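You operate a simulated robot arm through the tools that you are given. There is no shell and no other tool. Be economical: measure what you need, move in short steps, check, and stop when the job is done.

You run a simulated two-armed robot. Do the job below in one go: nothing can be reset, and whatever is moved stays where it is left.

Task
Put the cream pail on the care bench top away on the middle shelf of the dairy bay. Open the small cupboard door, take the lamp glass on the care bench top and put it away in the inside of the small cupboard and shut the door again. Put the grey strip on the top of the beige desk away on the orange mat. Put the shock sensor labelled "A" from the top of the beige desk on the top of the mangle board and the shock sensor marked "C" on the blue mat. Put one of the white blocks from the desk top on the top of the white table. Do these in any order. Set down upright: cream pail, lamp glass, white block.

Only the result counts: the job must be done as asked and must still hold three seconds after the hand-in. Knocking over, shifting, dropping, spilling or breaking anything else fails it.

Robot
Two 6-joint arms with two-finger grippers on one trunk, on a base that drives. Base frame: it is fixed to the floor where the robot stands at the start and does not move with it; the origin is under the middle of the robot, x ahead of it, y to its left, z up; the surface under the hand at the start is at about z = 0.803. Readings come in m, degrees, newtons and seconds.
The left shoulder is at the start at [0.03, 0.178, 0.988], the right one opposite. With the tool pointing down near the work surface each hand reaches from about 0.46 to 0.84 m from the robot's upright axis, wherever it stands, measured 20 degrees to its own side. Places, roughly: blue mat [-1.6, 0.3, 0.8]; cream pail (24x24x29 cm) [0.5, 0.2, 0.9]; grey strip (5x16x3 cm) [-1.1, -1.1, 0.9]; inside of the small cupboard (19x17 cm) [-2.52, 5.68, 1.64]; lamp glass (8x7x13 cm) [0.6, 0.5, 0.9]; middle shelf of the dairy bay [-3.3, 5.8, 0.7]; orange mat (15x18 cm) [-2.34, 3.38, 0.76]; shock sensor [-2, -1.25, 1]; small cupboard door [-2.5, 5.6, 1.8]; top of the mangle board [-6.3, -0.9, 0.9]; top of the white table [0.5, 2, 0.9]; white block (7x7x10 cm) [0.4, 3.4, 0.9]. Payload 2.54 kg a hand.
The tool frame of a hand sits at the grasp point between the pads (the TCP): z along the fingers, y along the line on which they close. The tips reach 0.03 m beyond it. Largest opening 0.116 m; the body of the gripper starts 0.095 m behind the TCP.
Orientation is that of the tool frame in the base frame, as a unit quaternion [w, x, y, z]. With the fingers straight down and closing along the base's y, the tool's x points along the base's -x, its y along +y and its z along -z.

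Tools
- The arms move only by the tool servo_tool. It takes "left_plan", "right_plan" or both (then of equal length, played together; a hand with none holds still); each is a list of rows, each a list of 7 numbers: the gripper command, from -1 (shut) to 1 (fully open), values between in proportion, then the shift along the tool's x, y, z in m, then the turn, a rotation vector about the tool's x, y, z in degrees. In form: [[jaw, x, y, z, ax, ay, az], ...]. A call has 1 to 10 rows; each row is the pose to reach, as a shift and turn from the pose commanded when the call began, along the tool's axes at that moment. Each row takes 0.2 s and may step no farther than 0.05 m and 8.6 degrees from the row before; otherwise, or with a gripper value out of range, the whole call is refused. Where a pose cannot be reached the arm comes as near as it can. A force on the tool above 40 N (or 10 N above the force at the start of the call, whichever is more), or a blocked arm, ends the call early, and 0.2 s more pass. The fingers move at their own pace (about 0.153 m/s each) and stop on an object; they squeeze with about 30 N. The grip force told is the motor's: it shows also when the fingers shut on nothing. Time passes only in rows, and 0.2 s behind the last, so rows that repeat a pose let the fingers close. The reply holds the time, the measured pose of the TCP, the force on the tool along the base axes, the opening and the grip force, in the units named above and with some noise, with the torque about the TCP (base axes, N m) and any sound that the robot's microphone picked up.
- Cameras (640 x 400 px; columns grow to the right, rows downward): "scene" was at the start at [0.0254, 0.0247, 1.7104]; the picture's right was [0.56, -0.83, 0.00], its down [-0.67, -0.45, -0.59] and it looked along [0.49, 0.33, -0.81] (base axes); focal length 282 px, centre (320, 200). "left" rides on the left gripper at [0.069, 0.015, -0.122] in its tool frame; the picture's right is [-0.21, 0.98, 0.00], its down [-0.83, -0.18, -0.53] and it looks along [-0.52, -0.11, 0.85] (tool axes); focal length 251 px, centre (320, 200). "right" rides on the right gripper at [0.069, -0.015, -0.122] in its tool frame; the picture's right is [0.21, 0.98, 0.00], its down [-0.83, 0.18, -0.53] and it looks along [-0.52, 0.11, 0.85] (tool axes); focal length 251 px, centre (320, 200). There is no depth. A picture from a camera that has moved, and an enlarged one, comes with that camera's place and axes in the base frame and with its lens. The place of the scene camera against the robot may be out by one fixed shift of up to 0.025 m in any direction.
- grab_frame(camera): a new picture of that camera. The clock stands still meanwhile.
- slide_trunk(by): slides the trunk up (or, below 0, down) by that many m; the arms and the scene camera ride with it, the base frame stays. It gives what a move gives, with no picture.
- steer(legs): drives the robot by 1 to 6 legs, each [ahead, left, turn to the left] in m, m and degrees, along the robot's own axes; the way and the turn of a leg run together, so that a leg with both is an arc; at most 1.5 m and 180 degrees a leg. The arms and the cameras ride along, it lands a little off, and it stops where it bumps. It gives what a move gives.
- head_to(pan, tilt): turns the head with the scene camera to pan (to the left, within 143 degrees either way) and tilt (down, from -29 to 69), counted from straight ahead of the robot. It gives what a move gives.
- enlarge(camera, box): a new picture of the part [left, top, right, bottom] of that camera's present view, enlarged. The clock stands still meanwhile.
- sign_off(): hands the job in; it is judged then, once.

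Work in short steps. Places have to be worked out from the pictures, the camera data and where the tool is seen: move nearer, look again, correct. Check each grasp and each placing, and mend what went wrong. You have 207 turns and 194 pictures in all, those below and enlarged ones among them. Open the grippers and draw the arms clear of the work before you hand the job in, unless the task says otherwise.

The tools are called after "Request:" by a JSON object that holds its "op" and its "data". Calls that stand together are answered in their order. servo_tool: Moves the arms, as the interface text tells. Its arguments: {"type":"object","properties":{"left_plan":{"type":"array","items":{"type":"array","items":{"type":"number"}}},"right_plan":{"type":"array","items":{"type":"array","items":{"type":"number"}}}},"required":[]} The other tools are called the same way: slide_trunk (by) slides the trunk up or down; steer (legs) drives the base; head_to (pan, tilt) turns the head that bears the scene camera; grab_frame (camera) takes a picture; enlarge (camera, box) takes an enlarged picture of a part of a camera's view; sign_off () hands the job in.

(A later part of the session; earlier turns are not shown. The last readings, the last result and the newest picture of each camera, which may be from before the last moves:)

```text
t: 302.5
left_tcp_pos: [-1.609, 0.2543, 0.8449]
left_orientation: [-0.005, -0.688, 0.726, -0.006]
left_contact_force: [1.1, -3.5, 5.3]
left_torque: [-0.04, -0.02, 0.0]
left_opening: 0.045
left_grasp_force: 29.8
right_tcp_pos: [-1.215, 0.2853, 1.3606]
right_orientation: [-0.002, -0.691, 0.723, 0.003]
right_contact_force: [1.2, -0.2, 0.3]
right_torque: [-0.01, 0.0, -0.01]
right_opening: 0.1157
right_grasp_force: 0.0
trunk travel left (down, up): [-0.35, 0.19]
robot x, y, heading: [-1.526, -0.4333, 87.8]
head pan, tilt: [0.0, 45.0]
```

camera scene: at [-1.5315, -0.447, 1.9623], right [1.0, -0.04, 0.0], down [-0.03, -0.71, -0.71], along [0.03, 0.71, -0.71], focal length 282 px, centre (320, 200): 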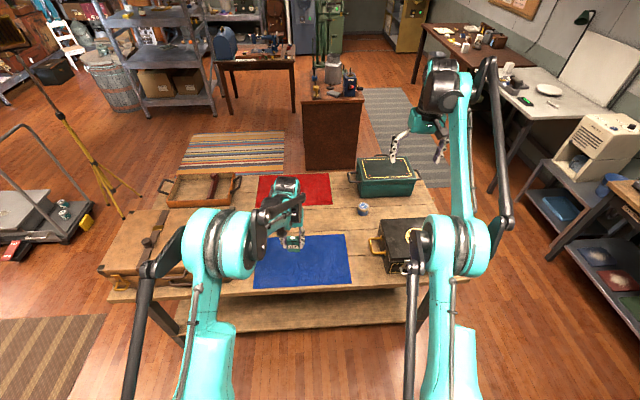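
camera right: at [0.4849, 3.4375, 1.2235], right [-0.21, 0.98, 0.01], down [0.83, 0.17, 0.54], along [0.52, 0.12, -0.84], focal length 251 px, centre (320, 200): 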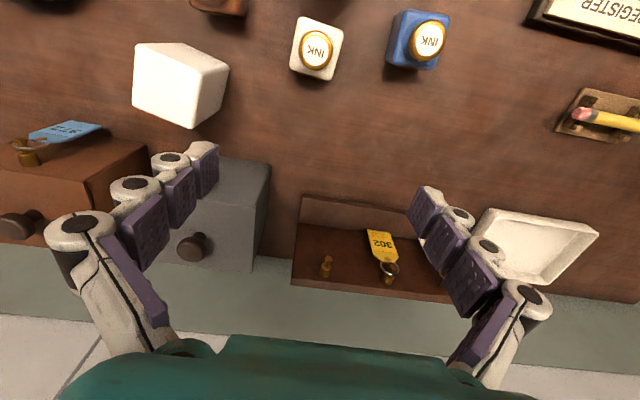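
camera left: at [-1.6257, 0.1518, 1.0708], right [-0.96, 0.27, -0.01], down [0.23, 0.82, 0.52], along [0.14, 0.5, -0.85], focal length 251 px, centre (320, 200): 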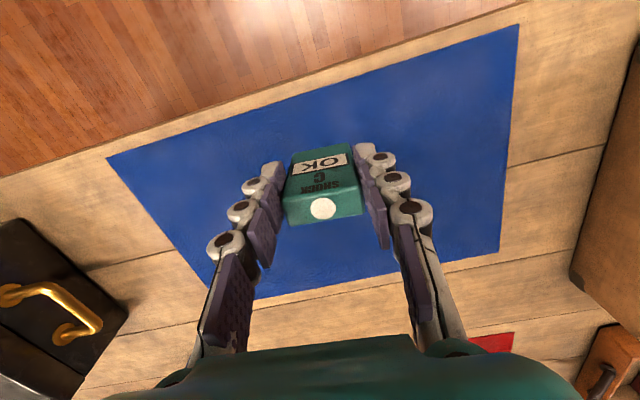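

Gentle contact (5 N). Release and rise.

Request:
{"op": "servo_tool", "data": {"left_plan": [[-0.15, 0, 0, 0, 0, 0, 0], [0.1, 0, 0, 0, 0, 0, 0], [0.4, 0, 0, 0, 0, 0, 0], [0.4, 0, 0, -0.03, 0, 0, 0], [0.4, 0, 0, -0.075, 0, 0, 0], [0.4, 0, 0, -0.12, 0, 0, 0], [0.4, 0, 0, -0.165, 0, 0, 0], [0.4, 0, 0, -0.21, 0, 0, 0]]}}

Request:
{"op": "grab_frame", "data": {"camera": "left"}}

```text
t: 304.3
left_tcp_pos: [-1.6042, 0.2578, 1.0585]
left_orientation: [-0.006, -0.688, 0.726, -0.007]
left_contact_force: [-0.2, -0.6, 0.1]
left_torque: [0.01, 0.0, -0.04]
left_opening: 0.0812
left_grasp_force: 0.0
right_tcp_pos: [-1.2159, 0.2849, 1.3605]
right_orientation: [-0.002, -0.691, 0.723, 0.002]
right_contact_force: [0.4, -0.1, -0.6]
right_torque: [0.01, 0.01, 0.03]
right_opening: 0.1159
right_grasp_force: 0.1
trunk travel left (down, up): [-0.35, 0.19]
robot x, y, heading: [-1.5274, -0.4336, 87.8]
head pan, tilt: [0.0, 45.0]
```

```text
61 pictures are left
camera left: at [-1.6236, 0.1905, 1.1817], right [-0.96, 0.27, 0.0], down [0.23, 0.82, 0.52], along [0.14, 0.5, -0.85], focal length 251 px, centre (320, 200)
```

left: 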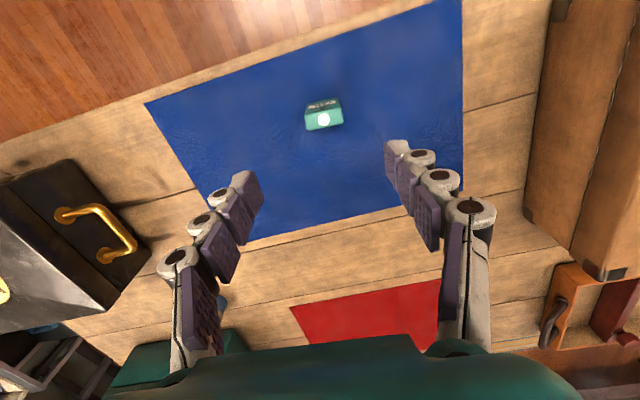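

C stands upright on the blue mat. Now back to the desk for the grey strip: shift right and turn round.

Request:
{"op": "steer", "data": {"legs": [[0, -0.25, 0], [0, 0, -88], [0, 0, -90]]}}

Request:
{"op": "grab_frame", "data": {"camera": "left"}}

```text
t: 313.6
left_tcp_pos: [-1.1583, -1.1258, 1.0577]
left_orientation: [-0.007, 0.703, 0.711, 0.005]
left_contact_force: [-0.1, 0.3, 0.1]
left_torque: [-0.04, -0.01, 0.0]
left_opening: 0.0812
left_grasp_force: 0.1
right_tcp_pos: [-1.5449, -1.1787, 1.3608]
right_orientation: [0.002, 0.7, 0.714, 0.003]
right_contact_force: [0.2, -0.1, 0.2]
right_torque: [0.01, -0.01, 0.02]
right_opening: 0.1157
right_grasp_force: 0.1
trunk travel left (down, up): [-0.35, 0.19]
robot x, y, heading: [-1.2841, -0.4457, -88.5]
head pan, tilt: [0.0, 45.0]
```

```text
60 pictures are left
camera left: at [-1.1438, -1.0593, 1.1808], right [0.98, -0.2, -0.01], down [-0.17, -0.84, 0.52], along [-0.11, -0.51, -0.85], focal length 251 px, centre (320, 200)
```

left: 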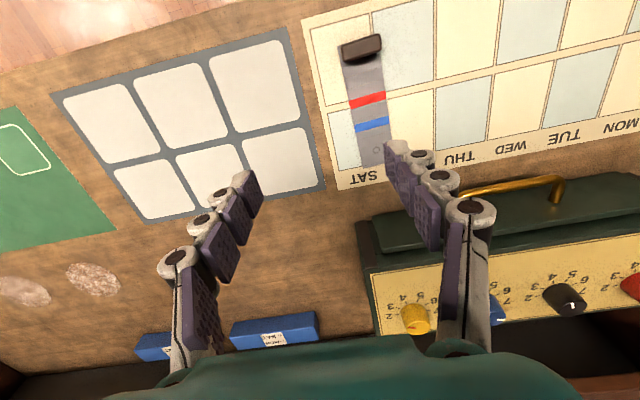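

The strip lies along y, centred at about [-1.106, -1.14], width along x. Move above it and descend to z≈0.93.

Request:
{"op": "servo_tool", "data": {"left_plan": [[0.5, -0.007, 0.026, 0.02, 0, 0, 0], [0.5, -0.014, 0.052, 0.05, 0, 0, 0], [0.5, -0.014, 0.052, 0.09, 0, 0, 0], [0.5, -0.014, 0.052, 0.127, 0, 0, 0], [0.5, -0.014, 0.052, 0.127, 0, 0, 0]]}}

Request:
{"op": "grab_frame", "data": {"camera": "left"}}

```text
t: 314.8
left_tcp_pos: [-1.109, -1.1326, 0.9308]
left_orientation: [-0.007, 0.703, 0.711, 0.005]
left_contact_force: [-0.1, -0.5, 0.2]
left_torque: [0.0, 0.01, 0.0]
left_opening: 0.0869
left_grasp_force: 0.0
right_tcp_pos: [-1.5444, -1.1786, 1.3606]
right_orientation: [0.002, 0.7, 0.714, 0.002]
right_contact_force: [-0.6, 0.3, 0.1]
right_torque: [-0.01, -0.02, -0.04]
right_opening: 0.1161
right_grasp_force: 0.1
trunk travel left (down, up): [-0.35, 0.19]
robot x, y, heading: [-1.2804, -0.4409, -88.7]
head pan, tilt: [0.0, 45.0]
```

```text
59 pictures are left
camera left: at [-1.0939, -1.066, 1.0538], right [0.98, -0.2, 0.0], down [-0.17, -0.84, 0.52], along [-0.11, -0.51, -0.85], focal length 251 px, centre (320, 200)
```

left: 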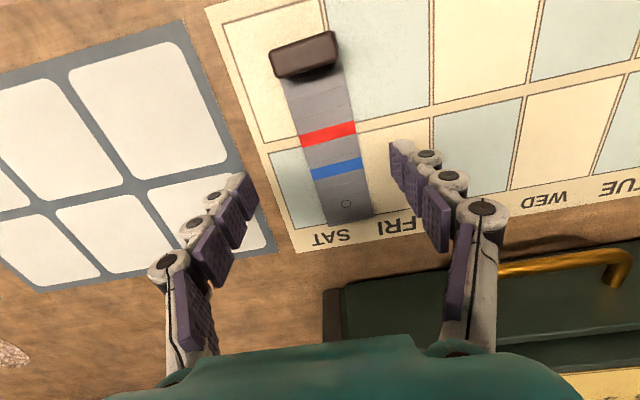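

The strip is thin but has a raised black handle at its near end. Shift 6 cm toward it and grip the handle.

Request:
{"op": "servo_tool", "data": {"left_plan": [[0.5, 0.03, 0.004, 0, 0, 0, 0], [0.5, 0.062, 0.008, 0, 0, 0, 0], [0.5, 0.062, 0.008, 0.006, 0, 0, 0], [0.1, 0.062, 0.008, 0.009, 0, 0, 0], [-0.3, 0.062, 0.008, 0.009, 0, 0, 0], [-1, 0.062, 0.008, 0.009, 0, 0, 0], [-1, 0.062, 0.008, 0.009, 0, 0, 0]]}}

Request:
{"op": "grab_frame", "data": {"camera": "left"}}

```text
t: 316.4
left_tcp_pos: [-1.0979, -1.0749, 0.9232]
left_orientation: [-0.007, 0.704, 0.711, 0.005]
left_contact_force: [-0.2, -0.1, -0.3]
left_torque: [0.04, 0.0, -0.01]
left_opening: 0.0
left_grasp_force: 28.8
right_tcp_pos: [-1.5441, -1.1791, 1.3603]
right_orientation: [0.003, 0.701, 0.714, 0.002]
right_contact_force: [0.9, -0.6, -1.1]
right_torque: [0.02, 0.03, -0.03]
right_opening: 0.1159
right_grasp_force: 0.0
trunk travel left (down, up): [-0.35, 0.19]
robot x, y, heading: [-1.2824, -0.4422, -88.7]
head pan, tilt: [0.0, 45.0]
```

```text
58 pictures are left
camera left: at [-1.0842, -1.0077, 1.0464], right [0.98, -0.2, -0.01], down [-0.17, -0.84, 0.52], along [-0.11, -0.51, -0.85], focal length 251 px, centre (320, 200)
```

left: 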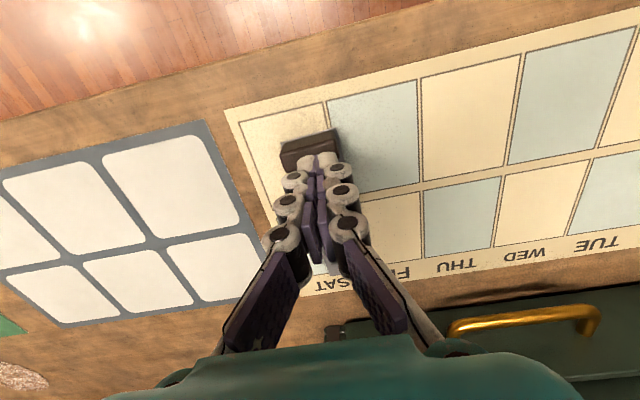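

Closed above it. Reopen, shift 1.3 cm toward the handle and descend slowly until contact.

Request:
{"op": "servo_tool", "data": {"left_plan": [[0.5, 0, 0, -0.01, 0, 0, 0], [0.5, 0.006, -0.003, -0.01, 0, 0, 0], [0.5, 0.014, -0.003, -0.01, 0, 0, 0], [0.5, 0.014, -0.003, 0, 0, 0, 0], [0.5, 0.014, -0.003, 0.008, 0, 0, 0], [0.5, 0.014, -0.003, 0.014, 0, 0, 0], [0.5, 0.014, -0.003, 0.02, 0, 0, 0], [0.5, 0.014, -0.003, 0.026, 0, 0, 0]]}}

Request:
{"op": "grab_frame", "data": {"camera": "left"}}

```text
t: 318.2
left_tcp_pos: [-1.1033, -1.0617, 0.8954]
left_orientation: [-0.006, 0.703, 0.711, 0.005]
left_contact_force: [0.5, -0.6, 0.7]
left_torque: [-0.01, 0.0, -0.02]
left_opening: 0.0869
left_grasp_force: 0.0
right_tcp_pos: [-1.5444, -1.1801, 1.3611]
right_orientation: [0.003, 0.7, 0.714, 0.002]
right_contact_force: [-0.6, -0.2, -0.4]
right_torque: [0.03, 0.0, 0.0]
right_opening: 0.1163
right_grasp_force: 0.0
trunk travel left (down, up): [-0.35, 0.19]
robot x, y, heading: [-1.2808, -0.4417, -88.6]
head pan, tilt: [0.0, 45.0]
```

```text
57 pictures are left
camera left: at [-1.0882, -0.9947, 1.0183], right [0.98, -0.2, -0.01], down [-0.17, -0.84, 0.52], along [-0.11, -0.51, -0.85], focal length 251 px, centre (320, 200)
```

left: 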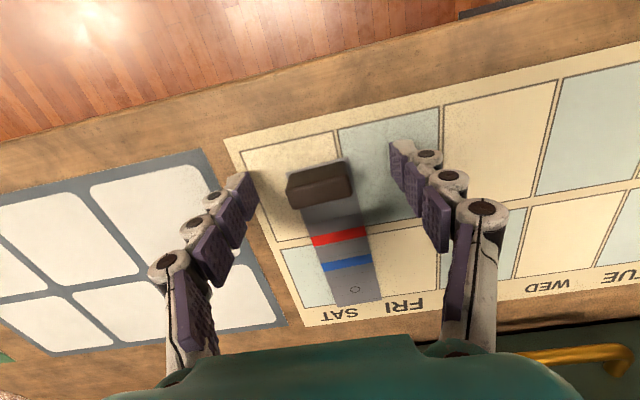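

The handle is between the fingers. Close here.

Request:
{"op": "servo_tool", "data": {"left_plan": [[0.5, -0.004, 0, 0.004, 0, 0, 0], [0, -0.004, 0, 0.004, 0, 0, 0], [-0.5, -0.004, 0, 0.004, 0, 0, 0], [-1, -0.004, 0, 0.004, 0, 0, 0], [-1, -0.004, 0, 0.004, 0, 0, 0]]}}

```text
t: 319.4
left_tcp_pos: [-1.1025, -1.0646, 0.8918]
left_orientation: [-0.007, 0.704, 0.71, 0.005]
left_contact_force: [-2.1, 0.0, 6.9]
left_torque: [0.04, -0.04, 0.06]
left_opening: 0.0391
left_grasp_force: 29.8
right_tcp_pos: [-1.5439, -1.1777, 1.361]
right_orientation: [0.002, 0.7, 0.714, 0.002]
right_contact_force: [0.0, 0.1, 0.5]
right_torque: [0.0, 0.04, -0.01]
right_opening: 0.1161
right_grasp_force: 0.2
trunk travel left (down, up): [-0.35, 0.19]
robot x, y, heading: [-1.2822, -0.4394, -88.5]
head pan, tilt: [0.0, 45.0]
```

Gripped something 3.9 cm wide. Lift 15 cm and check.

Request:
{"op": "servo_tool", "data": {"left_plan": [[-1, 0, 0, -0.015, 0, 0, 0], [-1, 0, 0, -0.04, 0, 0, 0], [-1, 0, 0, -0.08, 0, 0, 0], [-1, 0, 0, -0.12, 0, 0, 0], [-1, 0, 0, -0.16, 0, 0, 0]]}}

Request:
{"op": "grab_frame", "data": {"camera": "left"}}

```text
t: 320.6
left_tcp_pos: [-1.1015, -1.0667, 1.054]
left_orientation: [-0.006, 0.703, 0.711, 0.006]
left_contact_force: [-0.4, 0.7, -0.7]
left_torque: [-0.01, 0.02, 0.0]
left_opening: 0.0387
left_grasp_force: 30.0
right_tcp_pos: [-1.5447, -1.1784, 1.3604]
right_orientation: [0.003, 0.7, 0.714, 0.002]
right_contact_force: [-0.2, 0.2, -0.3]
right_torque: [-0.03, 0.0, 0.0]
right_opening: 0.1158
right_grasp_force: 0.2
trunk travel left (down, up): [-0.35, 0.19]
robot x, y, heading: [-1.2813, -0.4419, -88.4]
head pan, tilt: [0.0, 45.0]
```

```text
56 pictures are left
camera left: at [-1.0865, -1.0003, 1.1775], right [0.98, -0.2, 0.0], down [-0.17, -0.84, 0.52], along [-0.11, -0.51, -0.85], focal length 251 px, centre (320, 200)
```

left: 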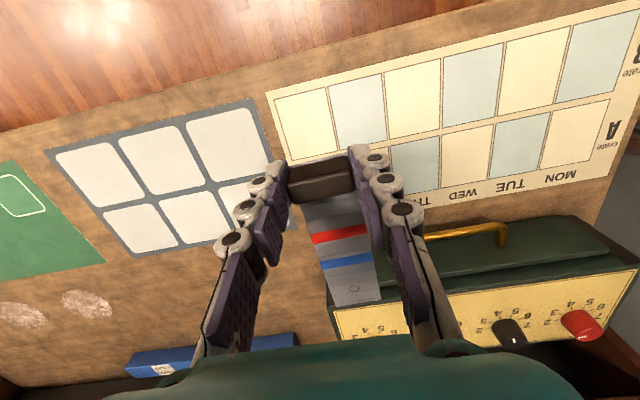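

The strip is held level by its handle. Raise the trunk and drive: east, back north to y≈1.45, then west along the gap.

Request:
{"op": "slide_trunk", "data": {"by": 0.12}}

Request:
{"op": "steer", "data": {"legs": [[0, 0.95, -1.6], [-1.0, 0, 0], [-0.9, 0, 0], [0, 0, -90], [1.0, 0, 0], [0.85, 0, 0]]}}

Request:
{"op": "steer", "data": {"legs": [[0, 0, -90]]}}

Request:
{"op": "head_to", "data": {"pan": 0, "tilt": 35}}

Request:
{"op": "grab_frame", "data": {"camera": "scene"}}

```text
t: 322.1
left_tcp_pos: [-1.1028, -1.068, 1.1731]
left_orientation: [-0.007, 0.703, 0.711, 0.005]
left_contact_force: [0.4, -0.3, -0.6]
left_torque: [0.02, 0.01, -0.04]
left_opening: 0.0386
left_grasp_force: 30.0
right_tcp_pos: [-1.5442, -1.1796, 1.4798]
right_orientation: [0.002, 0.7, 0.714, 0.002]
right_contact_force: [0.5, 0.0, -0.2]
right_torque: [-0.03, -0.03, 0.01]
right_opening: 0.1158
right_grasp_force: 0.1
trunk travel left (down, up): [-0.47, 0.07]
robot x, y, heading: [-1.2793, -0.4408, -88.7]
head pan, tilt: [0.0, 45.0]
```

```text
t: 349.2
left_tcp_pos: [-2.8398, 1.2347, 1.1741]
left_orientation: [-0.001, 1.0, 0.008, 0.008]
left_contact_force: [0.6, 0.4, -0.2]
left_torque: [-0.05, -0.01, -0.02]
left_opening: 0.0383
left_grasp_force: 30.6
right_tcp_pos: [-2.9534, 1.6769, 1.4806]
right_orientation: [0.003, 1.0, 0.011, 0.0]
right_contact_force: [0.1, 1.0, -0.3]
right_torque: [0.04, 0.0, 0.0]
right_opening: 0.1161
right_grasp_force: 0.0
trunk travel left (down, up): [-0.47, 0.07]
robot x, y, heading: [-2.2147, 1.4148, -178.3]
head pan, tilt: [0.0, 45.0]
```

```text
t: 353.4
left_tcp_pos: [-2.3985, 2.042, 1.1733]
left_orientation: [0.006, 0.713, -0.701, 0.007]
left_contact_force: [-0.3, 0.0, -1.0]
left_torque: [-0.02, 0.01, 0.0]
left_opening: 0.0384
left_grasp_force: 29.7
right_tcp_pos: [-1.956, 2.1561, 1.4805]
right_orientation: [0.003, 0.715, -0.699, -0.002]
right_contact_force: [-0.3, 0.4, 1.2]
right_torque: [0.0, -0.01, 0.0]
right_opening: 0.1161
right_grasp_force: 0.0
trunk travel left (down, up): [-0.47, 0.07]
robot x, y, heading: [-2.2154, 1.4141, 91.6]
head pan, tilt: [0.0, 45.0]
```

```text
t: 354.1
left_tcp_pos: [-2.3981, 2.0429, 1.1735]
left_orientation: [0.006, 0.713, -0.702, 0.007]
left_contact_force: [-0.5, 0.0, 0.0]
left_torque: [0.0, -0.01, 0.01]
left_opening: 0.0384
left_grasp_force: 29.6
right_tcp_pos: [-1.9553, 2.1557, 1.4803]
right_orientation: [0.003, 0.716, -0.698, -0.003]
right_contact_force: [0.2, 0.8, 0.1]
right_torque: [-0.01, -0.01, 0.0]
right_opening: 0.1161
right_grasp_force: 0.1
trunk travel left (down, up): [-0.47, 0.07]
robot x, y, heading: [-2.2155, 1.4139, 91.9]
head pan, tilt: [0.0, 35.0]
```

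```text
55 pictures are left
camera scene: at [-2.2218, 1.459, 2.007], right [1.0, 0.03, 0.0], down [0.02, -0.57, -0.82], along [-0.02, 0.82, -0.57], focal length 282 px, centre (320, 200)
```

scene: 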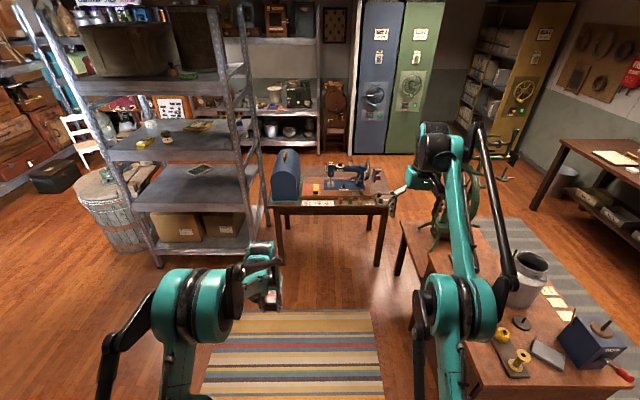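

Sewing table ahead. Drive 1.15 m forward and look.

Request:
{"op": "steer", "data": {"legs": [[1.15, 0, -1.9]]}}

Request:
{"op": "head_to", "data": {"pan": 10, "tilt": 48}}

Request:
{"op": "grab_frame", "data": {"camera": "scene"}}

```text
t: 359.9
left_tcp_pos: [-2.3708, 3.1734, 1.1736]
left_orientation: [-0.006, -0.694, 0.72, -0.006]
left_contact_force: [-0.1, -0.1, 0.0]
left_torque: [-0.02, -0.01, -0.01]
left_opening: 0.0383
left_grasp_force: 30.1
right_tcp_pos: [-1.9204, 3.2634, 1.4796]
right_orientation: [-0.002, -0.697, 0.717, 0.002]
right_contact_force: [0.7, 0.0, -0.4]
right_torque: [0.01, 0.02, -0.02]
right_opening: 0.116
right_grasp_force: 0.2
trunk travel left (down, up): [-0.47, 0.07]
robot x, y, heading: [-2.2214, 2.5417, 88.6]
head pan, tilt: [0.0, 35.0]
```

```text
t: 360.6
left_tcp_pos: [-2.3699, 3.1741, 1.173]
left_orientation: [-0.005, -0.694, 0.72, -0.007]
left_contact_force: [-0.6, 0.6, -0.2]
left_torque: [-0.01, 0.01, 0.0]
left_opening: 0.0386
left_grasp_force: 29.6
right_tcp_pos: [-1.9214, 3.264, 1.4802]
right_orientation: [-0.003, -0.696, 0.718, 0.002]
right_contact_force: [0.4, -0.5, 0.5]
right_torque: [0.01, 0.0, 0.04]
right_opening: 0.1159
right_grasp_force: 0.1
trunk travel left (down, up): [-0.47, 0.07]
robot x, y, heading: [-2.2195, 2.5443, 88.5]
head pan, tilt: [10.0, 48.0]
```

```text
54 pictures are left
camera scene: at [-2.2367, 2.5725, 1.9881], right [0.99, 0.15, 0.0], down [0.11, -0.73, -0.67], along [-0.1, 0.66, -0.74], focal length 282 px, centre (320, 200)
```

scene: 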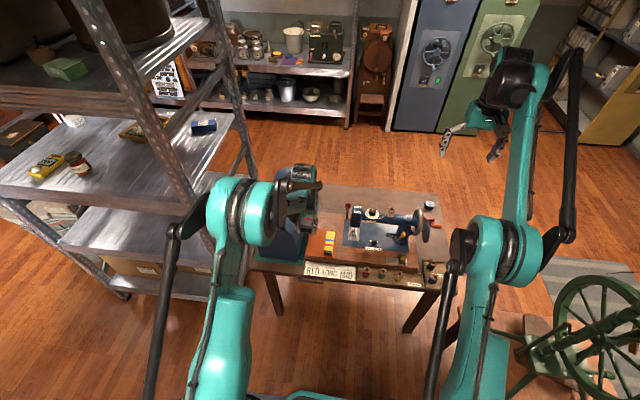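

Request:
{"op": "enlarge", "data": {"camera": "scene", "box": [240, 160, 460, 310]}}

```text
2.67 times, centred on (350, 235) of scene
camera zoom: at [-2.2367, 2.5725, 1.9881], right [0.99, 0.15, 0.0], down [0.11, -0.73, -0.67], along [-0.1, 0.66, -0.74], focal length 753 px, centre (240, 107)
```

zoom: 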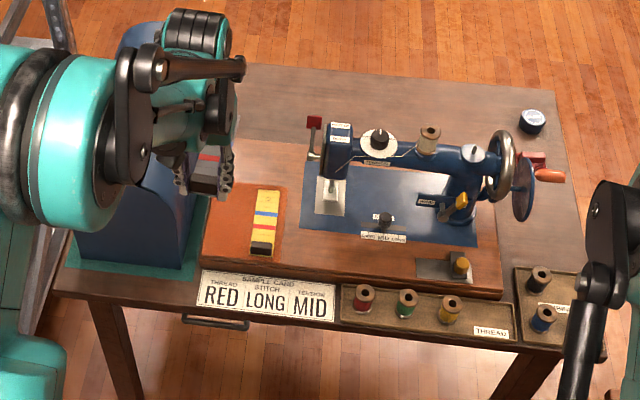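

The orange mat (x≈-2.43…-2.27) already holds a yellow strip on its right part; the free part is next to the blue cover. Look with the left camera to gauge clearances.

Request:
{"op": "grab_frame", "data": {"camera": "left"}}

```text
52 pictures are left
camera left: at [-2.3872, 3.1073, 1.2966], right [-0.97, 0.25, -0.01], down [0.21, 0.83, 0.52], along [0.13, 0.5, -0.85], focal length 251 px, centre (320, 200)
```

left: 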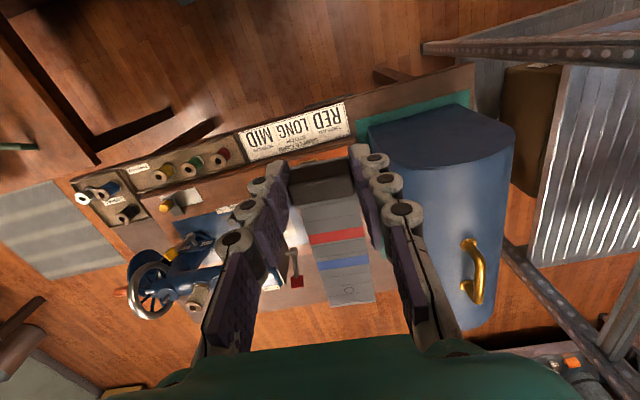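

Clearances are tight but workable: target handle position x≈-2.378, y≈3.312. Drive 10 cm forward and lower the trunk 12 cm, then fine-align above.

Request:
{"op": "steer", "data": {"legs": [[0.1, 0, 1.5]]}}

Request:
{"op": "slide_trunk", "data": {"by": -0.1}}

```text
t: 361.8
left_tcp_pos: [-2.3836, 3.2711, 1.1726]
left_orientation: [-0.006, -0.704, 0.71, -0.007]
left_contact_force: [0.0, 0.5, 0.0]
left_torque: [-0.03, 0.01, 0.0]
left_opening: 0.0385
left_grasp_force: 30.3
right_tcp_pos: [-1.938, 3.373, 1.4804]
right_orientation: [-0.002, -0.707, 0.707, 0.002]
right_contact_force: [0.1, -0.5, 0.9]
right_torque: [0.0, 0.0, -0.03]
right_opening: 0.116
right_grasp_force: 0.1
trunk travel left (down, up): [-0.47, 0.07]
robot x, y, heading: [-2.2204, 2.6414, 90.1]
head pan, tilt: [10.0, 48.0]
```

```text
t: 363.1
left_tcp_pos: [-2.384, 3.27, 1.0741]
left_orientation: [-0.005, -0.704, 0.71, -0.007]
left_contact_force: [0.8, -0.1, 0.0]
left_torque: [0.03, 0.0, -0.02]
left_opening: 0.0385
left_grasp_force: 29.9
right_tcp_pos: [-1.9389, 3.373, 1.3801]
right_orientation: [-0.004, -0.707, 0.707, 0.003]
right_contact_force: [-0.5, -0.5, 0.1]
right_torque: [0.0, 0.0, -0.02]
right_opening: 0.1162
right_grasp_force: 0.0
trunk travel left (down, up): [-0.37, 0.17]
robot x, y, heading: [-2.2181, 2.6382, 90.0]
head pan, tilt: [10.0, 48.0]
```

Aligned in yaw. Lower the trunk another 20 cm (still in front of the cover) and check the picture.

Request:
{"op": "slide_trunk", "data": {"by": -0.2}}

Request:
{"op": "enlarge", "data": {"camera": "scene", "box": [220, 180, 400, 310]}}

Request:
{"op": "grab_frame", "data": {"camera": "left"}}

```text
t: 365.3
left_tcp_pos: [-2.3844, 3.2705, 0.8734]
left_orientation: [-0.006, -0.703, 0.711, -0.007]
left_contact_force: [-0.2, 0.3, -0.5]
left_torque: [-0.01, 0.0, -0.04]
left_opening: 0.0385
left_grasp_force: 30.0
right_tcp_pos: [-1.939, 3.3737, 1.1813]
right_orientation: [-0.002, -0.707, 0.708, 0.002]
right_contact_force: [0.0, 0.1, -0.3]
right_torque: [0.01, -0.02, -0.02]
right_opening: 0.1159
right_grasp_force: 0.0
trunk travel left (down, up): [-0.17, 0.37]
robot x, y, heading: [-2.2177, 2.6442, 90.3]
head pan, tilt: [10.0, 48.0]
```

```text
3.08 times, centred on (310, 245) of scene
camera zoom: at [-2.2371, 2.6726, 1.6882], right [0.98, 0.18, 0.0], down [0.13, -0.73, -0.67], along [-0.12, 0.66, -0.74], focal length 869 px, centre (351, 62)
```

zoom: 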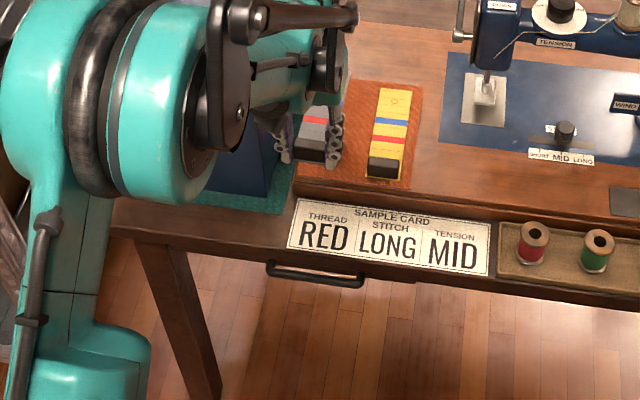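

```text
50 pictures are left
camera left: at [-2.4006, 3.2034, 0.997], right [-0.97, 0.23, -0.01], down [0.19, 0.83, 0.52], along [0.12, 0.51, -0.85], focal length 251 px, centre (320, 200)
```

left: 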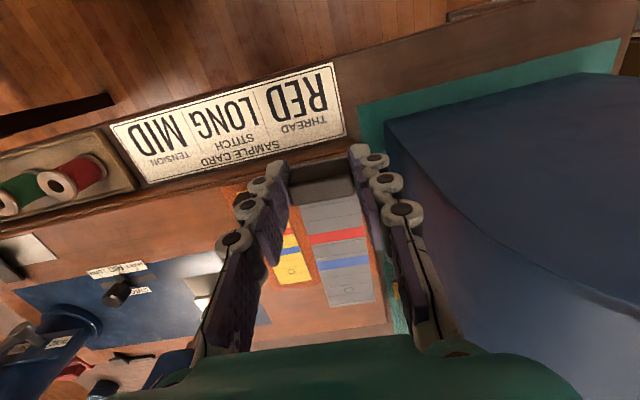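

Sliding in beside the cover would be too tight for the gripper body. I set the strip down slightly short (hand in front of the cover), then push it forward afterwards. Lower in small steps.

Request:
{"op": "servo_tool", "data": {"left_plan": [[-1, 0.006, 0, 0.01, 0, 0, 0], [-1, 0.012, 0, 0.02, 0, 0, 0], [-1, 0.012, 0, 0.03, 0, 0, 0], [-1, 0.012, 0, 0.038, 0, 0, 0], [-1, 0.012, 0, 0.046, 0, 0, 0]]}}

```text
t: 366.5
left_tcp_pos: [-2.3855, 3.2586, 0.8277]
left_orientation: [-0.006, -0.703, 0.711, -0.007]
left_contact_force: [0.2, 0.0, -0.1]
left_torque: [-0.03, -0.02, -0.01]
left_opening: 0.0386
left_grasp_force: 29.9
right_tcp_pos: [-1.9383, 3.3731, 1.1794]
right_orientation: [-0.003, -0.707, 0.708, 0.003]
right_contact_force: [-0.6, 0.6, 0.6]
right_torque: [0.05, 0.02, 0.01]
right_opening: 0.1161
right_grasp_force: 0.1
trunk travel left (down, up): [-0.17, 0.37]
robot x, y, heading: [-2.2121, 2.6396, 90.2]
head pan, tilt: [10.0, 48.0]
```

Request:
{"op": "servo_tool", "data": {"left_plan": [[-1, 0, 0, 0.008, 0, 0, 0], [-1, 0, 0, 0.016, 0, 0, 0], [-1, 0, 0, 0.022, 0, 0, 0], [-1, 0, 0, 0.028, 0, 0, 0]]}}

Request:
{"op": "grab_frame", "data": {"camera": "left"}}

```text
t: 367.5
left_tcp_pos: [-2.3839, 3.2591, 0.7993]
left_orientation: [-0.005, -0.704, 0.71, -0.007]
left_contact_force: [-0.8, 0.3, -0.6]
left_torque: [-0.01, -0.03, 0.0]
left_opening: 0.0385
left_grasp_force: 30.0
right_tcp_pos: [-1.9383, 3.3731, 1.1812]
right_orientation: [-0.002, -0.707, 0.708, 0.002]
right_contact_force: [0.7, -0.2, -0.4]
right_torque: [-0.03, -0.01, 0.01]
right_opening: 0.1163
right_grasp_force: 0.1
trunk travel left (down, up): [-0.17, 0.37]
robot x, y, heading: [-2.2184, 2.6395, 90.2]
head pan, tilt: [10.0, 48.0]
```

```text
49 pictures are left
camera left: at [-2.4008, 3.191, 0.9223], right [-0.97, 0.23, -0.01], down [0.19, 0.83, 0.52], along [0.12, 0.5, -0.85], focal length 251 px, centre (320, 200)
```

left: 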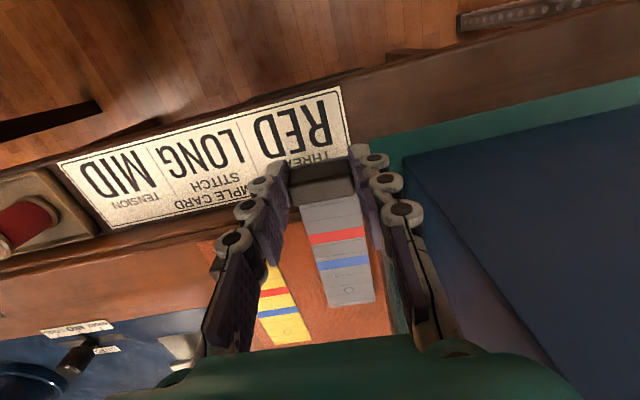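

Still no contact; continue lowering in 5 mm steps.

Request:
{"op": "servo_tool", "data": {"left_plan": [[-1, 0, 0, 0.005, 0, 0, 0], [-1, 0, 0, 0.01, 0, 0, 0], [-1, 0, 0, 0.014, 0, 0, 0]]}}

```text
t: 368.3
left_tcp_pos: [-2.3845, 3.2565, 0.7867]
left_orientation: [-0.005, -0.703, 0.711, -0.006]
left_contact_force: [-1.8, 4.0, 26.2]
left_torque: [1.19, 0.19, 0.1]
left_opening: 0.0394
left_grasp_force: 30.0
right_tcp_pos: [-1.9386, 3.3715, 1.1823]
right_orientation: [-0.002, -0.707, 0.708, 0.002]
right_contact_force: [0.3, 0.1, 0.4]
right_torque: [-0.03, -0.02, 0.03]
right_opening: 0.1158
right_grasp_force: 0.1
trunk travel left (down, up): [-0.17, 0.37]
robot x, y, heading: [-2.2159, 2.6422, 90.1]
head pan, tilt: [10.0, 48.0]
```

Contact torque shows the strip would overhang. Instead I lift 2.5 cm, roll the gripper 10° away from the cover for clearance, and move forward 5.5 cm.

Request:
{"op": "servo_tool", "data": {"left_plan": [[-1, 0, 0, -0.025, 0, 0, 0], [-1, 0, -0.002, -0.025, -5, 0, 0], [-1, 0, -0.004, -0.025, -10, 0, 0], [-1, -0.015, -0.004, -0.025, -10, 0, 0], [-1, -0.03, -0.004, -0.025, -10, 0, 0], [-1, -0.045, -0.004, -0.025, -10, 0, 0], [-1, -0.055, -0.004, -0.025, -10, 0, 0]]}}

Request:
{"op": "grab_frame", "data": {"camera": "left"}}

Request:
{"op": "enlarge", "data": {"camera": "scene", "box": [250, 170, 400, 290]}}

```text
t: 369.9
left_tcp_pos: [-2.3822, 3.3134, 0.8094]
left_orientation: [-0.066, -0.7, 0.709, 0.055]
left_contact_force: [0.3, -0.7, -0.9]
left_torque: [0.0, -0.01, 0.02]
left_opening: 0.0384
left_grasp_force: 30.0
right_tcp_pos: [-1.9392, 3.3721, 1.1802]
right_orientation: [-0.003, -0.706, 0.708, 0.003]
right_contact_force: [0.4, 0.6, -0.3]
right_torque: [0.03, -0.03, 0.0]
right_opening: 0.1158
right_grasp_force: 0.2
trunk travel left (down, up): [-0.17, 0.37]
robot x, y, heading: [-2.2193, 2.6398, 90.3]
head pan, tilt: [10.0, 48.0]
```

```text
48 pictures are left
camera left: at [-2.3758, 3.246, 0.9332], right [-0.96, 0.23, 0.16], down [0.28, 0.83, 0.48], along [-0.03, 0.51, -0.86], focal length 251 px, centre (320, 200)
```

left: 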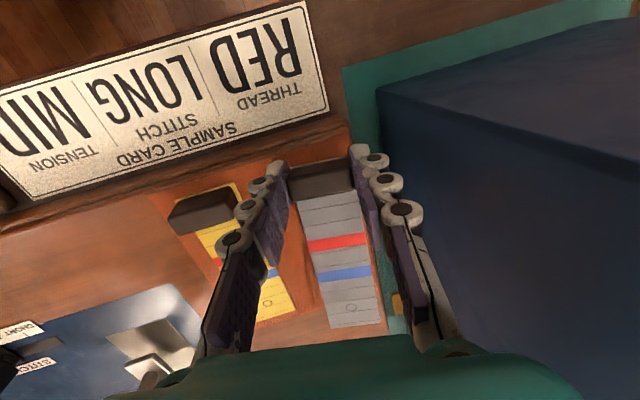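

```text
3.33 times, centred on (325, 230) of scene
camera zoom: at [-2.237, 2.673, 1.6881], right [0.98, 0.18, 0.0], down [0.13, -0.73, -0.67], along [-0.12, 0.66, -0.74], focal length 941 px, centre (303, 100)
```

zoom: 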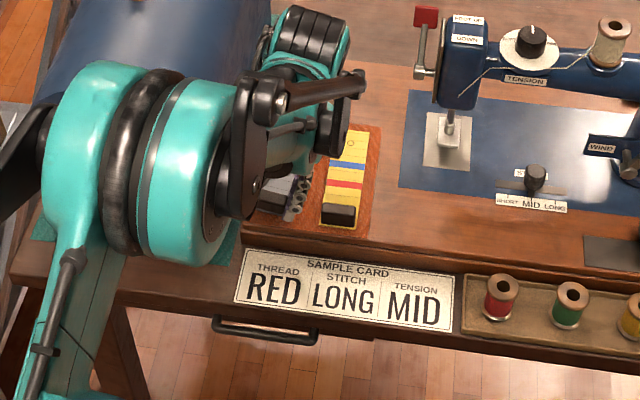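

The strip is now over the free part of the mat beside the yellow one. Lower to contact.

Request:
{"op": "servo_tool", "data": {"left_plan": [[-1, 0, 0.0014, 0.008, 0, 0, 0], [-1, 0, 0.0024, 0.014, 0, 0, 0], [-1, 0, 0.0033, 0.019, 0, 0, 0]]}}

```text
t: 370.7
left_tcp_pos: [-2.3848, 3.3125, 0.7963]
left_orientation: [-0.066, -0.7, 0.709, 0.057]
left_contact_force: [1.9, -3.8, 28.5]
left_torque: [-0.25, -0.56, -0.04]
left_opening: 0.0389
left_grasp_force: 30.2
right_tcp_pos: [-1.9383, 3.3705, 1.1827]
right_orientation: [-0.002, -0.707, 0.707, 0.002]
right_contact_force: [-0.3, 0.0, -0.5]
right_torque: [-0.02, 0.0, -0.01]
right_opening: 0.116
right_grasp_force: 0.1
trunk travel left (down, up): [-0.17, 0.37]
robot x, y, heading: [-2.216, 2.6433, 90.2]
head pan, tilt: [10.0, 48.0]
stopped in row 3 (left hand): the force on the tool passed its limit at 42 N (the readings are from after the stop); the commanded pose is now the measured one
```

Touching. Relieve slightly, open a little, and rise straight up along the tilted tool.

Request:
{"op": "servo_tool", "data": {"left_plan": [[-1, 0, 0, -0.003, 0, 0, 0], [-0.2, 0, 0, -0.003, 0, 0, 0], [-0.1, 0, 0, -0.003, 0, 0, 0], [-0.1, 0, 0, -0.003, 0, 0, 0], [-0.1, 0, 0, -0.02, 0, 0, 0], [-0.1, 0, 0, -0.05, 0, 0, 0], [-0.1, 0, -0.01, -0.09, 0, 0, 0], [-0.1, 0.02, -0.015, -0.13, 3, 0, 0], [-0.1, 0.05, -0.015, -0.17, 7, 0, 0], [0, 0.06, -0.015, -0.21, 10, 0, 0]]}}

Request:
{"op": "grab_frame", "data": {"camera": "left"}}

```text
t: 372.9
left_tcp_pos: [-2.334, 3.2591, 0.9952]
left_orientation: [-0.005, -0.703, 0.711, -0.005]
left_contact_force: [0.0, 0.9, 0.6]
left_torque: [-0.03, 0.01, 0.03]
left_opening: 0.0581
left_grasp_force: 0.0
right_tcp_pos: [-1.9387, 3.3725, 1.1804]
right_orientation: [-0.002, -0.706, 0.708, 0.002]
right_contact_force: [0.5, 0.1, -0.1]
right_torque: [0.04, -0.03, 0.0]
right_opening: 0.116
right_grasp_force: 0.1
trunk travel left (down, up): [-0.17, 0.37]
robot x, y, heading: [-2.2187, 2.6428, 90.3]
head pan, tilt: [10.0, 48.0]
```

```text
46 pictures are left
camera left: at [-2.3506, 3.1924, 1.1182], right [-0.97, 0.23, -0.01], down [0.19, 0.83, 0.52], along [0.12, 0.51, -0.85], focal length 251 px, centre (320, 200)
```

left: 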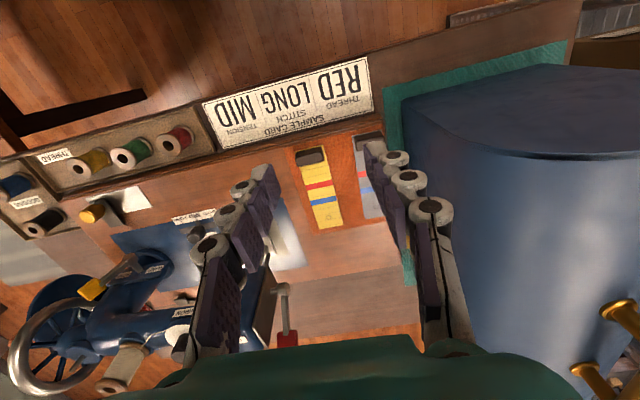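

The strip lies beside the yellow one. Back off 30 cm and check with the scene camera.

Request:
{"op": "steer", "data": {"legs": [[-0.3, 0, 0]]}}

Request:
{"op": "head_to", "data": {"pan": 12, "tilt": 42}}

Request:
{"op": "enlarge", "data": {"camera": "scene", "box": [260, 150, 400, 270]}}

```text
t: 374.9
left_tcp_pos: [-2.3345, 2.9654, 0.9952]
left_orientation: [-0.005, -0.703, 0.711, -0.006]
left_contact_force: [0.1, 0.5, -0.4]
left_torque: [0.04, -0.02, 0.02]
left_opening: 0.0577
left_grasp_force: 0.0
right_tcp_pos: [-1.9374, 3.0757, 1.1807]
right_orientation: [-0.003, -0.706, 0.708, 0.003]
right_contact_force: [-0.2, 0.1, 0.7]
right_torque: [0.05, -0.02, -0.01]
right_opening: 0.1161
right_grasp_force: 0.1
trunk travel left (down, up): [-0.17, 0.37]
robot x, y, heading: [-2.2159, 2.3448, 90.2]
head pan, tilt: [10.0, 48.0]
```

```text
t: 375.6
left_tcp_pos: [-2.3323, 2.9664, 0.9945]
left_orientation: [-0.005, -0.702, 0.712, -0.006]
left_contact_force: [0.2, 0.4, 0.3]
left_torque: [-0.02, -0.05, -0.02]
left_opening: 0.0582
left_grasp_force: 0.1
right_tcp_pos: [-1.938, 3.0781, 1.1807]
right_orientation: [-0.003, -0.706, 0.708, 0.003]
right_contact_force: [1.1, 0.0, 0.6]
right_torque: [0.02, -0.01, 0.03]
right_opening: 0.1159
right_grasp_force: 0.0
trunk travel left (down, up): [-0.17, 0.37]
robot x, y, heading: [-2.22, 2.3473, 89.8]
head pan, tilt: [12.0, 42.0]
```

```text
3.33 times, centred on (330, 210) of scene
camera zoom: at [-2.2398, 2.3823, 1.6965], right [0.98, 0.21, 0.0], down [0.14, -0.65, -0.74], along [-0.16, 0.73, -0.67], focal length 941 px, centre (287, 167)
```

zoom: 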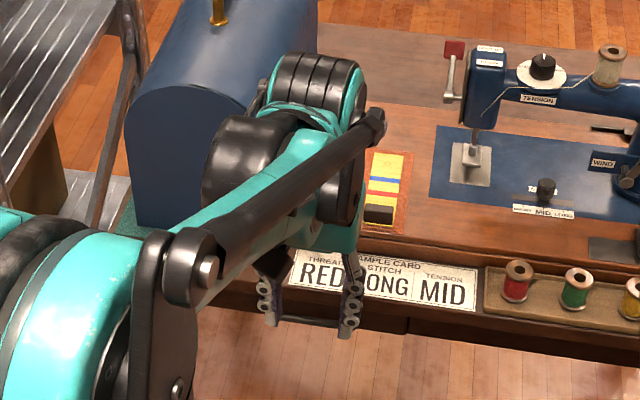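

The arm still hides it. Strafe right a bit and look again.

Request:
{"op": "steer", "data": {"legs": [[-0.2, -0.3, 0]]}}

Request:
{"op": "head_to", "data": {"pan": 26, "tilt": 35}}

Request:
{"op": "enlarge", "data": {"camera": "scene", "box": [240, 110, 400, 230]}}

```text
t: 377.9
left_tcp_pos: [-2.0431, 2.7645, 0.9946]
left_orientation: [-0.006, -0.706, 0.708, -0.006]
left_contact_force: [-0.6, -0.5, 1.0]
left_torque: [-0.01, 0.03, -0.01]
left_opening: 0.058
left_grasp_force: 0.1
right_tcp_pos: [-1.647, 2.8793, 1.1806]
right_orientation: [0.003, 0.71, -0.705, -0.003]
right_contact_force: [1.3, -0.2, 0.4]
right_torque: [0.04, 0.05, -0.01]
right_opening: 0.1161
right_grasp_force: 0.0
trunk travel left (down, up): [-0.17, 0.37]
robot x, y, heading: [-1.9219, 2.1483, 90.7]
head pan, tilt: [12.0, 42.0]
```

```text
t: 378.7
left_tcp_pos: [-2.0434, 2.7656, 0.9938]
left_orientation: [-0.006, -0.706, 0.708, -0.007]
left_contact_force: [0.5, 0.8, 0.1]
left_torque: [0.03, -0.01, 0.0]
left_opening: 0.0579
left_grasp_force: 0.0
right_tcp_pos: [-1.6488, 2.8821, 1.1803]
right_orientation: [0.002, 0.709, -0.705, -0.003]
right_contact_force: [-0.2, -0.9, 0.2]
right_torque: [0.0, -0.01, 0.01]
right_opening: 0.116
right_grasp_force: 0.1
trunk travel left (down, up): [-0.17, 0.37]
robot x, y, heading: [-1.9229, 2.1461, 90.5]
head pan, tilt: [26.0, 35.0]
```

```text
3.33 times, centred on (320, 170) of scene
camera zoom: at [-1.9662, 2.1805, 1.7071], right [0.89, 0.45, 0.0], down [0.26, -0.51, -0.82], along [-0.37, 0.73, -0.57], focal length 941 px, centre (320, 300)
```

zoom: 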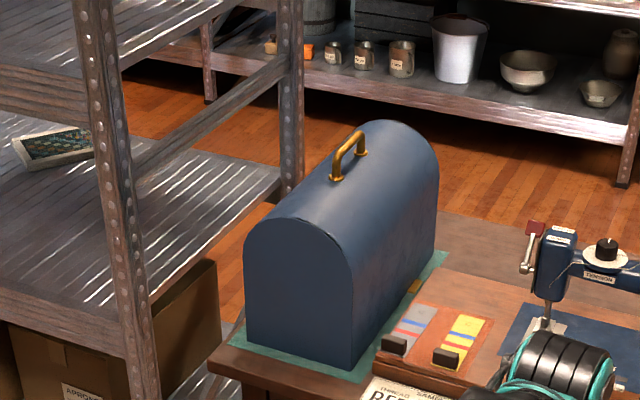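

The grey strip lies flat on the orange mat. Now return to the desk for sensor A: raise the trunk and drive round by the known eastern route.

Request:
{"op": "slide_trunk", "data": {"by": 0.27}}

Request:
{"op": "steer", "data": {"legs": [[-0.7, 0, -0.5], [0, -1.5, 0], [0, 0, 180], [1.0, 0, 0], [0.9, 0, 0], [0, -1.5, 0]]}}

```text
t: 381.4
left_tcp_pos: [-2.0431, 2.7654, 1.2644]
left_orientation: [-0.005, -0.706, 0.708, -0.006]
left_contact_force: [-0.7, 0.5, 0.7]
left_torque: [-0.02, -0.05, 0.02]
left_opening: 0.058
left_grasp_force: 0.1
right_tcp_pos: [-1.6481, 2.8801, 1.4507]
right_orientation: [0.002, 0.709, -0.706, -0.002]
right_contact_force: [-0.1, -0.5, -0.4]
right_torque: [0.03, -0.02, 0.01]
right_opening: 0.1162
right_grasp_force: 0.0
trunk travel left (down, up): [-0.44, 0.1]
robot x, y, heading: [-1.9232, 2.1467, 90.4]
head pan, tilt: [26.0, 35.0]
```

```text
t: 415.2
left_tcp_pos: [-1.9194, -0.9316, 1.2654]
left_orientation: [-0.005, 0.735, 0.679, 0.005]
left_contact_force: [0.1, 0.1, 0.0]
left_torque: [-0.01, -0.01, -0.01]
left_opening: 0.058
left_grasp_force: 0.0
right_tcp_pos: [-2.3221, -1.0162, 1.4505]
right_orientation: [0.002, 0.731, 0.682, 0.002]
right_contact_force: [0.6, 0.9, -0.2]
right_torque: [0.0, -0.01, 0.0]
right_opening: 0.116
right_grasp_force: 0.0
trunk travel left (down, up): [-0.44, 0.1]
robot x, y, heading: [-1.9945, -0.3059, -93.7]
head pan, tilt: [26.0, 35.0]
```

Now drive 18 cm closer (straightening), and lower the trunk 12 cm to work above A.

Request:
{"op": "steer", "data": {"legs": [[0.18, 0, 3.7]]}}

Request:
{"op": "slide_trunk", "data": {"by": -0.12}}

```text
t: 416.8
left_tcp_pos: [-1.885, -1.1065, 1.2658]
left_orientation: [-0.006, 0.711, 0.703, 0.005]
left_contact_force: [0.5, -0.4, 0.1]
left_torque: [0.03, -0.04, -0.01]
left_opening: 0.0579
left_grasp_force: 0.0
right_tcp_pos: [-2.2792, -1.2174, 1.451]
right_orientation: [0.003, 0.709, 0.705, 0.002]
right_contact_force: [0.2, 0.3, -0.5]
right_torque: [0.01, -0.03, -0.01]
right_opening: 0.116
right_grasp_force: 0.0
trunk travel left (down, up): [-0.44, 0.1]
robot x, y, heading: [-2.0031, -0.488, -89.9]
head pan, tilt: [26.0, 35.0]
```

```text
t: 418.3
left_tcp_pos: [-1.8853, -1.105, 1.1448]
left_orientation: [-0.006, 0.712, 0.703, 0.006]
left_contact_force: [-0.8, -0.4, -0.4]
left_torque: [-0.04, -0.01, -0.01]
left_opening: 0.058
left_grasp_force: 0.1
right_tcp_pos: [-2.2809, -1.2175, 1.3306]
right_orientation: [0.002, 0.708, 0.706, 0.003]
right_contact_force: [-0.4, -0.8, 0.3]
right_torque: [-0.03, -0.01, -0.02]
right_opening: 0.116
right_grasp_force: 0.2
trunk travel left (down, up): [-0.32, 0.22]
robot x, y, heading: [-2.0025, -0.4897, -89.9]
head pan, tilt: [26.0, 35.0]
```

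Move over A at z≈1.05 and look.

Request:
{"op": "servo_tool", "data": {"left_plan": [[1, -0.031, -0.018, 0.025, 0, 0, 0], [1, -0.062, -0.036, 0.05, 0, 0, 0], [1, -0.093, -0.054, 0.075, 0, 0, 0], [1, -0.124, -0.072, 0.1, 0, 0, 0], [1, -0.124, -0.072, 0.1, 0, 0, 0]]}}

Request:
{"op": "grab_frame", "data": {"camera": "left"}}

```text
t: 419.5
left_tcp_pos: [-1.9575, -1.2301, 1.0457]
left_orientation: [-0.006, 0.711, 0.703, 0.004]
left_contact_force: [-0.1, 0.6, 0.1]
left_torque: [-0.03, -0.01, -0.02]
left_opening: 0.1158
left_grasp_force: 0.1
right_tcp_pos: [-2.2809, -1.2179, 1.3322]
right_orientation: [0.004, 0.708, 0.706, 0.002]
right_contact_force: [0.4, 0.5, -0.1]
right_torque: [-0.02, -0.01, -0.03]
right_opening: 0.1161
right_grasp_force: 0.1
trunk travel left (down, up): [-0.32, 0.22]
robot x, y, heading: [-1.9995, -0.4852, -90.1]
head pan, tilt: [26.0, 35.0]
```

```text
43 pictures are left
camera left: at [-1.941, -1.1643, 1.1682], right [0.97, -0.23, 0.0], down [-0.19, -0.83, 0.52], along [-0.12, -0.51, -0.85], focal length 251 px, centre (320, 200)
```

left: 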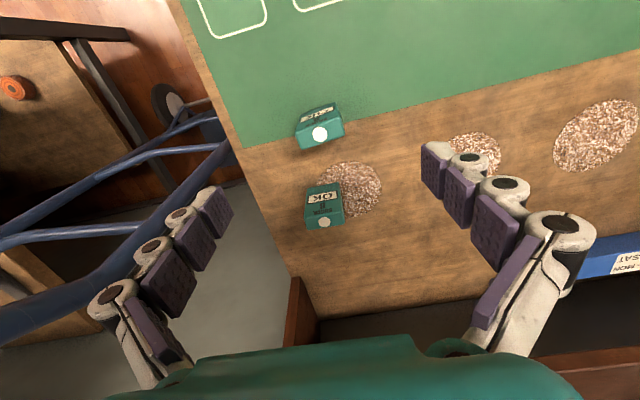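

A is exactly under the hand. Descend 11.8 cm, close gently and lift.

Request:
{"op": "servo_tool", "data": {"left_plan": [[1, 0, 0, 0.04, 0, 0, 0], [1, 0, 0, 0.08, 0, 0, 0], [1, 0, 0, 0.105, 0, 0, 0], [1, 0, 0, 0.118, 0, 0, 0], [0.4, 0, 0, 0.118, 0, 0, 0], [0, 0, 0, 0.118, 0, 0, 0], [-0.4, 0, 0, 0.118, 0, 0, 0], [-1, 0, 0, 0.118, 0, 0, 0], [-1, 0, 0, 0.118, 0, 0, 0]]}}

Request:
{"op": "servo_tool", "data": {"left_plan": [[-1, 0, 0, -0.02, 0, 0, 0], [-1, 0, 0, -0.06, 0, 0, 0], [-1, 0, 0, -0.1, 0, 0, 0], [-1, 0, 0, -0.14, 0, 0, 0]]}}

Request:
{"op": "grab_frame", "data": {"camera": "left"}}

```text
t: 421.5
left_tcp_pos: [-1.959, -1.2266, 0.9259]
left_orientation: [-0.006, 0.711, 0.703, 0.006]
left_contact_force: [0.4, 0.3, 0.5]
left_torque: [0.0, -0.04, 0.05]
left_opening: 0.0463
left_grasp_force: 30.0
right_tcp_pos: [-2.2802, -1.2184, 1.3308]
right_orientation: [0.003, 0.709, 0.706, 0.003]
right_contact_force: [0.4, -0.4, 0.0]
right_torque: [-0.01, 0.01, 0.0]
right_opening: 0.1163
right_grasp_force: 0.1
trunk travel left (down, up): [-0.32, 0.22]
robot x, y, heading: [-2.005, -0.487, -89.8]
head pan, tilt: [26.0, 35.0]
```

```text
t: 422.5
left_tcp_pos: [-1.9575, -1.2264, 1.0632]
left_orientation: [-0.006, 0.711, 0.703, 0.006]
left_contact_force: [0.2, -0.1, -0.4]
left_torque: [0.02, 0.02, 0.0]
left_opening: 0.0462
left_grasp_force: 30.4
right_tcp_pos: [-2.2812, -1.2174, 1.3311]
right_orientation: [0.002, 0.708, 0.706, 0.002]
right_contact_force: [-0.7, 0.2, 0.2]
right_torque: [-0.01, 0.0, 0.01]
right_opening: 0.116
right_grasp_force: 0.1
trunk travel left (down, up): [-0.32, 0.22]
robot x, y, heading: [-2.0064, -0.4874, -89.6]
head pan, tilt: [26.0, 35.0]
```

```text
42 pictures are left
camera left: at [-1.9406, -1.16, 1.1873], right [0.97, -0.23, 0.0], down [-0.19, -0.83, 0.52], along [-0.12, -0.51, -0.85], focal length 251 px, centre (320, 200)
```

left: 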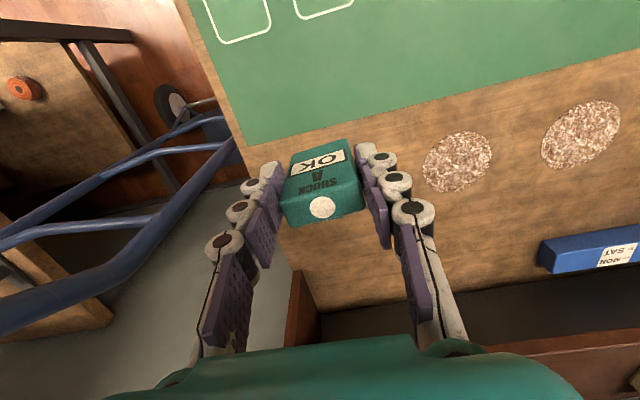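

A is held, "OK". Raise the trunk, back off, turn to face west and drive along the aisle; then look ahead.

Request:
{"op": "slide_trunk", "data": {"by": 0.2}}

Request:
{"op": "steer", "data": {"legs": [[-0.2, 0, 0], [0, 0, -90.3], [1.3, 0, 0]]}}

Request:
{"op": "head_to", "data": {"pan": 10, "tilt": 22}}

Request:
{"op": "grab_frame", "data": {"camera": "scene"}}

```text
t: 424.6
left_tcp_pos: [-1.956, -1.2267, 1.2626]
left_orientation: [-0.007, 0.712, 0.703, 0.005]
left_contact_force: [0.6, -0.2, -0.7]
left_torque: [0.05, 0.02, 0.0]
left_opening: 0.0458
left_grasp_force: 30.2
right_tcp_pos: [-2.2803, -1.2197, 1.5309]
right_orientation: [0.003, 0.709, 0.705, 0.003]
right_contact_force: [0.9, -0.3, 0.3]
right_torque: [0.0, 0.0, 0.01]
right_opening: 0.1159
right_grasp_force: 0.1
trunk travel left (down, up): [-0.52, 0.02]
robot x, y, heading: [-2.0008, -0.4899, -89.8]
head pan, tilt: [26.0, 35.0]
```

```text
t: 436.4
left_tcp_pos: [-4.0454, -0.1678, 1.2626]
left_orientation: [0.0, 0.999, -0.049, 0.008]
left_contact_force: [0.4, -0.6, -1.0]
left_torque: [0.01, 0.0, 0.01]
left_opening: 0.0452
left_grasp_force: 30.2
right_tcp_pos: [-4.0097, 0.1541, 1.5312]
right_orientation: [0.004, 0.999, -0.044, 0.0]
right_contact_force: [0.4, 0.4, 0.0]
right_torque: [0.0, -0.02, -0.02]
right_opening: 0.1159
right_grasp_force: 0.0
trunk travel left (down, up): [-0.52, 0.02]
robot x, y, heading: [-3.306, -0.1838, 175.0]
head pan, tilt: [26.0, 35.0]
```

```text
t: 437.2
left_tcp_pos: [-4.0464, -0.168, 1.2629]
left_orientation: [0.0, 0.999, -0.049, 0.008]
left_contact_force: [-0.3, -0.5, -2.6]
left_torque: [-0.02, 0.0, -0.02]
left_opening: 0.0449
left_grasp_force: 29.5
right_tcp_pos: [-4.0095, 0.1536, 1.5295]
right_orientation: [0.003, 0.999, -0.045, 0.0]
right_contact_force: [0.1, -0.5, 0.1]
right_torque: [-0.02, 0.01, 0.0]
right_opening: 0.116
right_grasp_force: 0.0
trunk travel left (down, up): [-0.52, 0.02]
robot x, y, heading: [-3.3051, -0.1845, 175.2]
head pan, tilt: [10.0, 22.0]
```

```text
41 pictures are left
camera scene: at [-3.3743, -0.2144, 2.0776], right [-0.09, 1.0, 0.0], down [0.37, 0.03, -0.93], along [-0.92, -0.09, -0.38], focal length 282 px, centre (320, 200)
```

scene: 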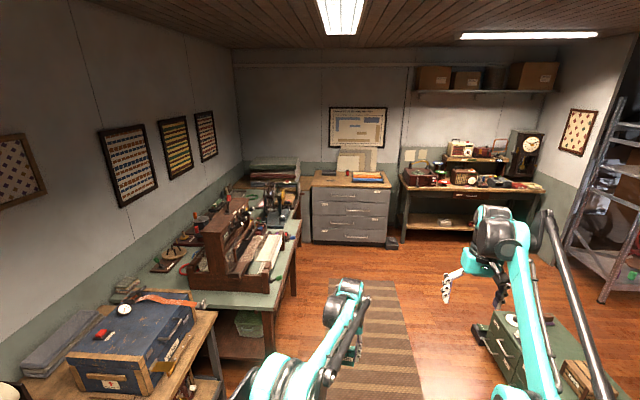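

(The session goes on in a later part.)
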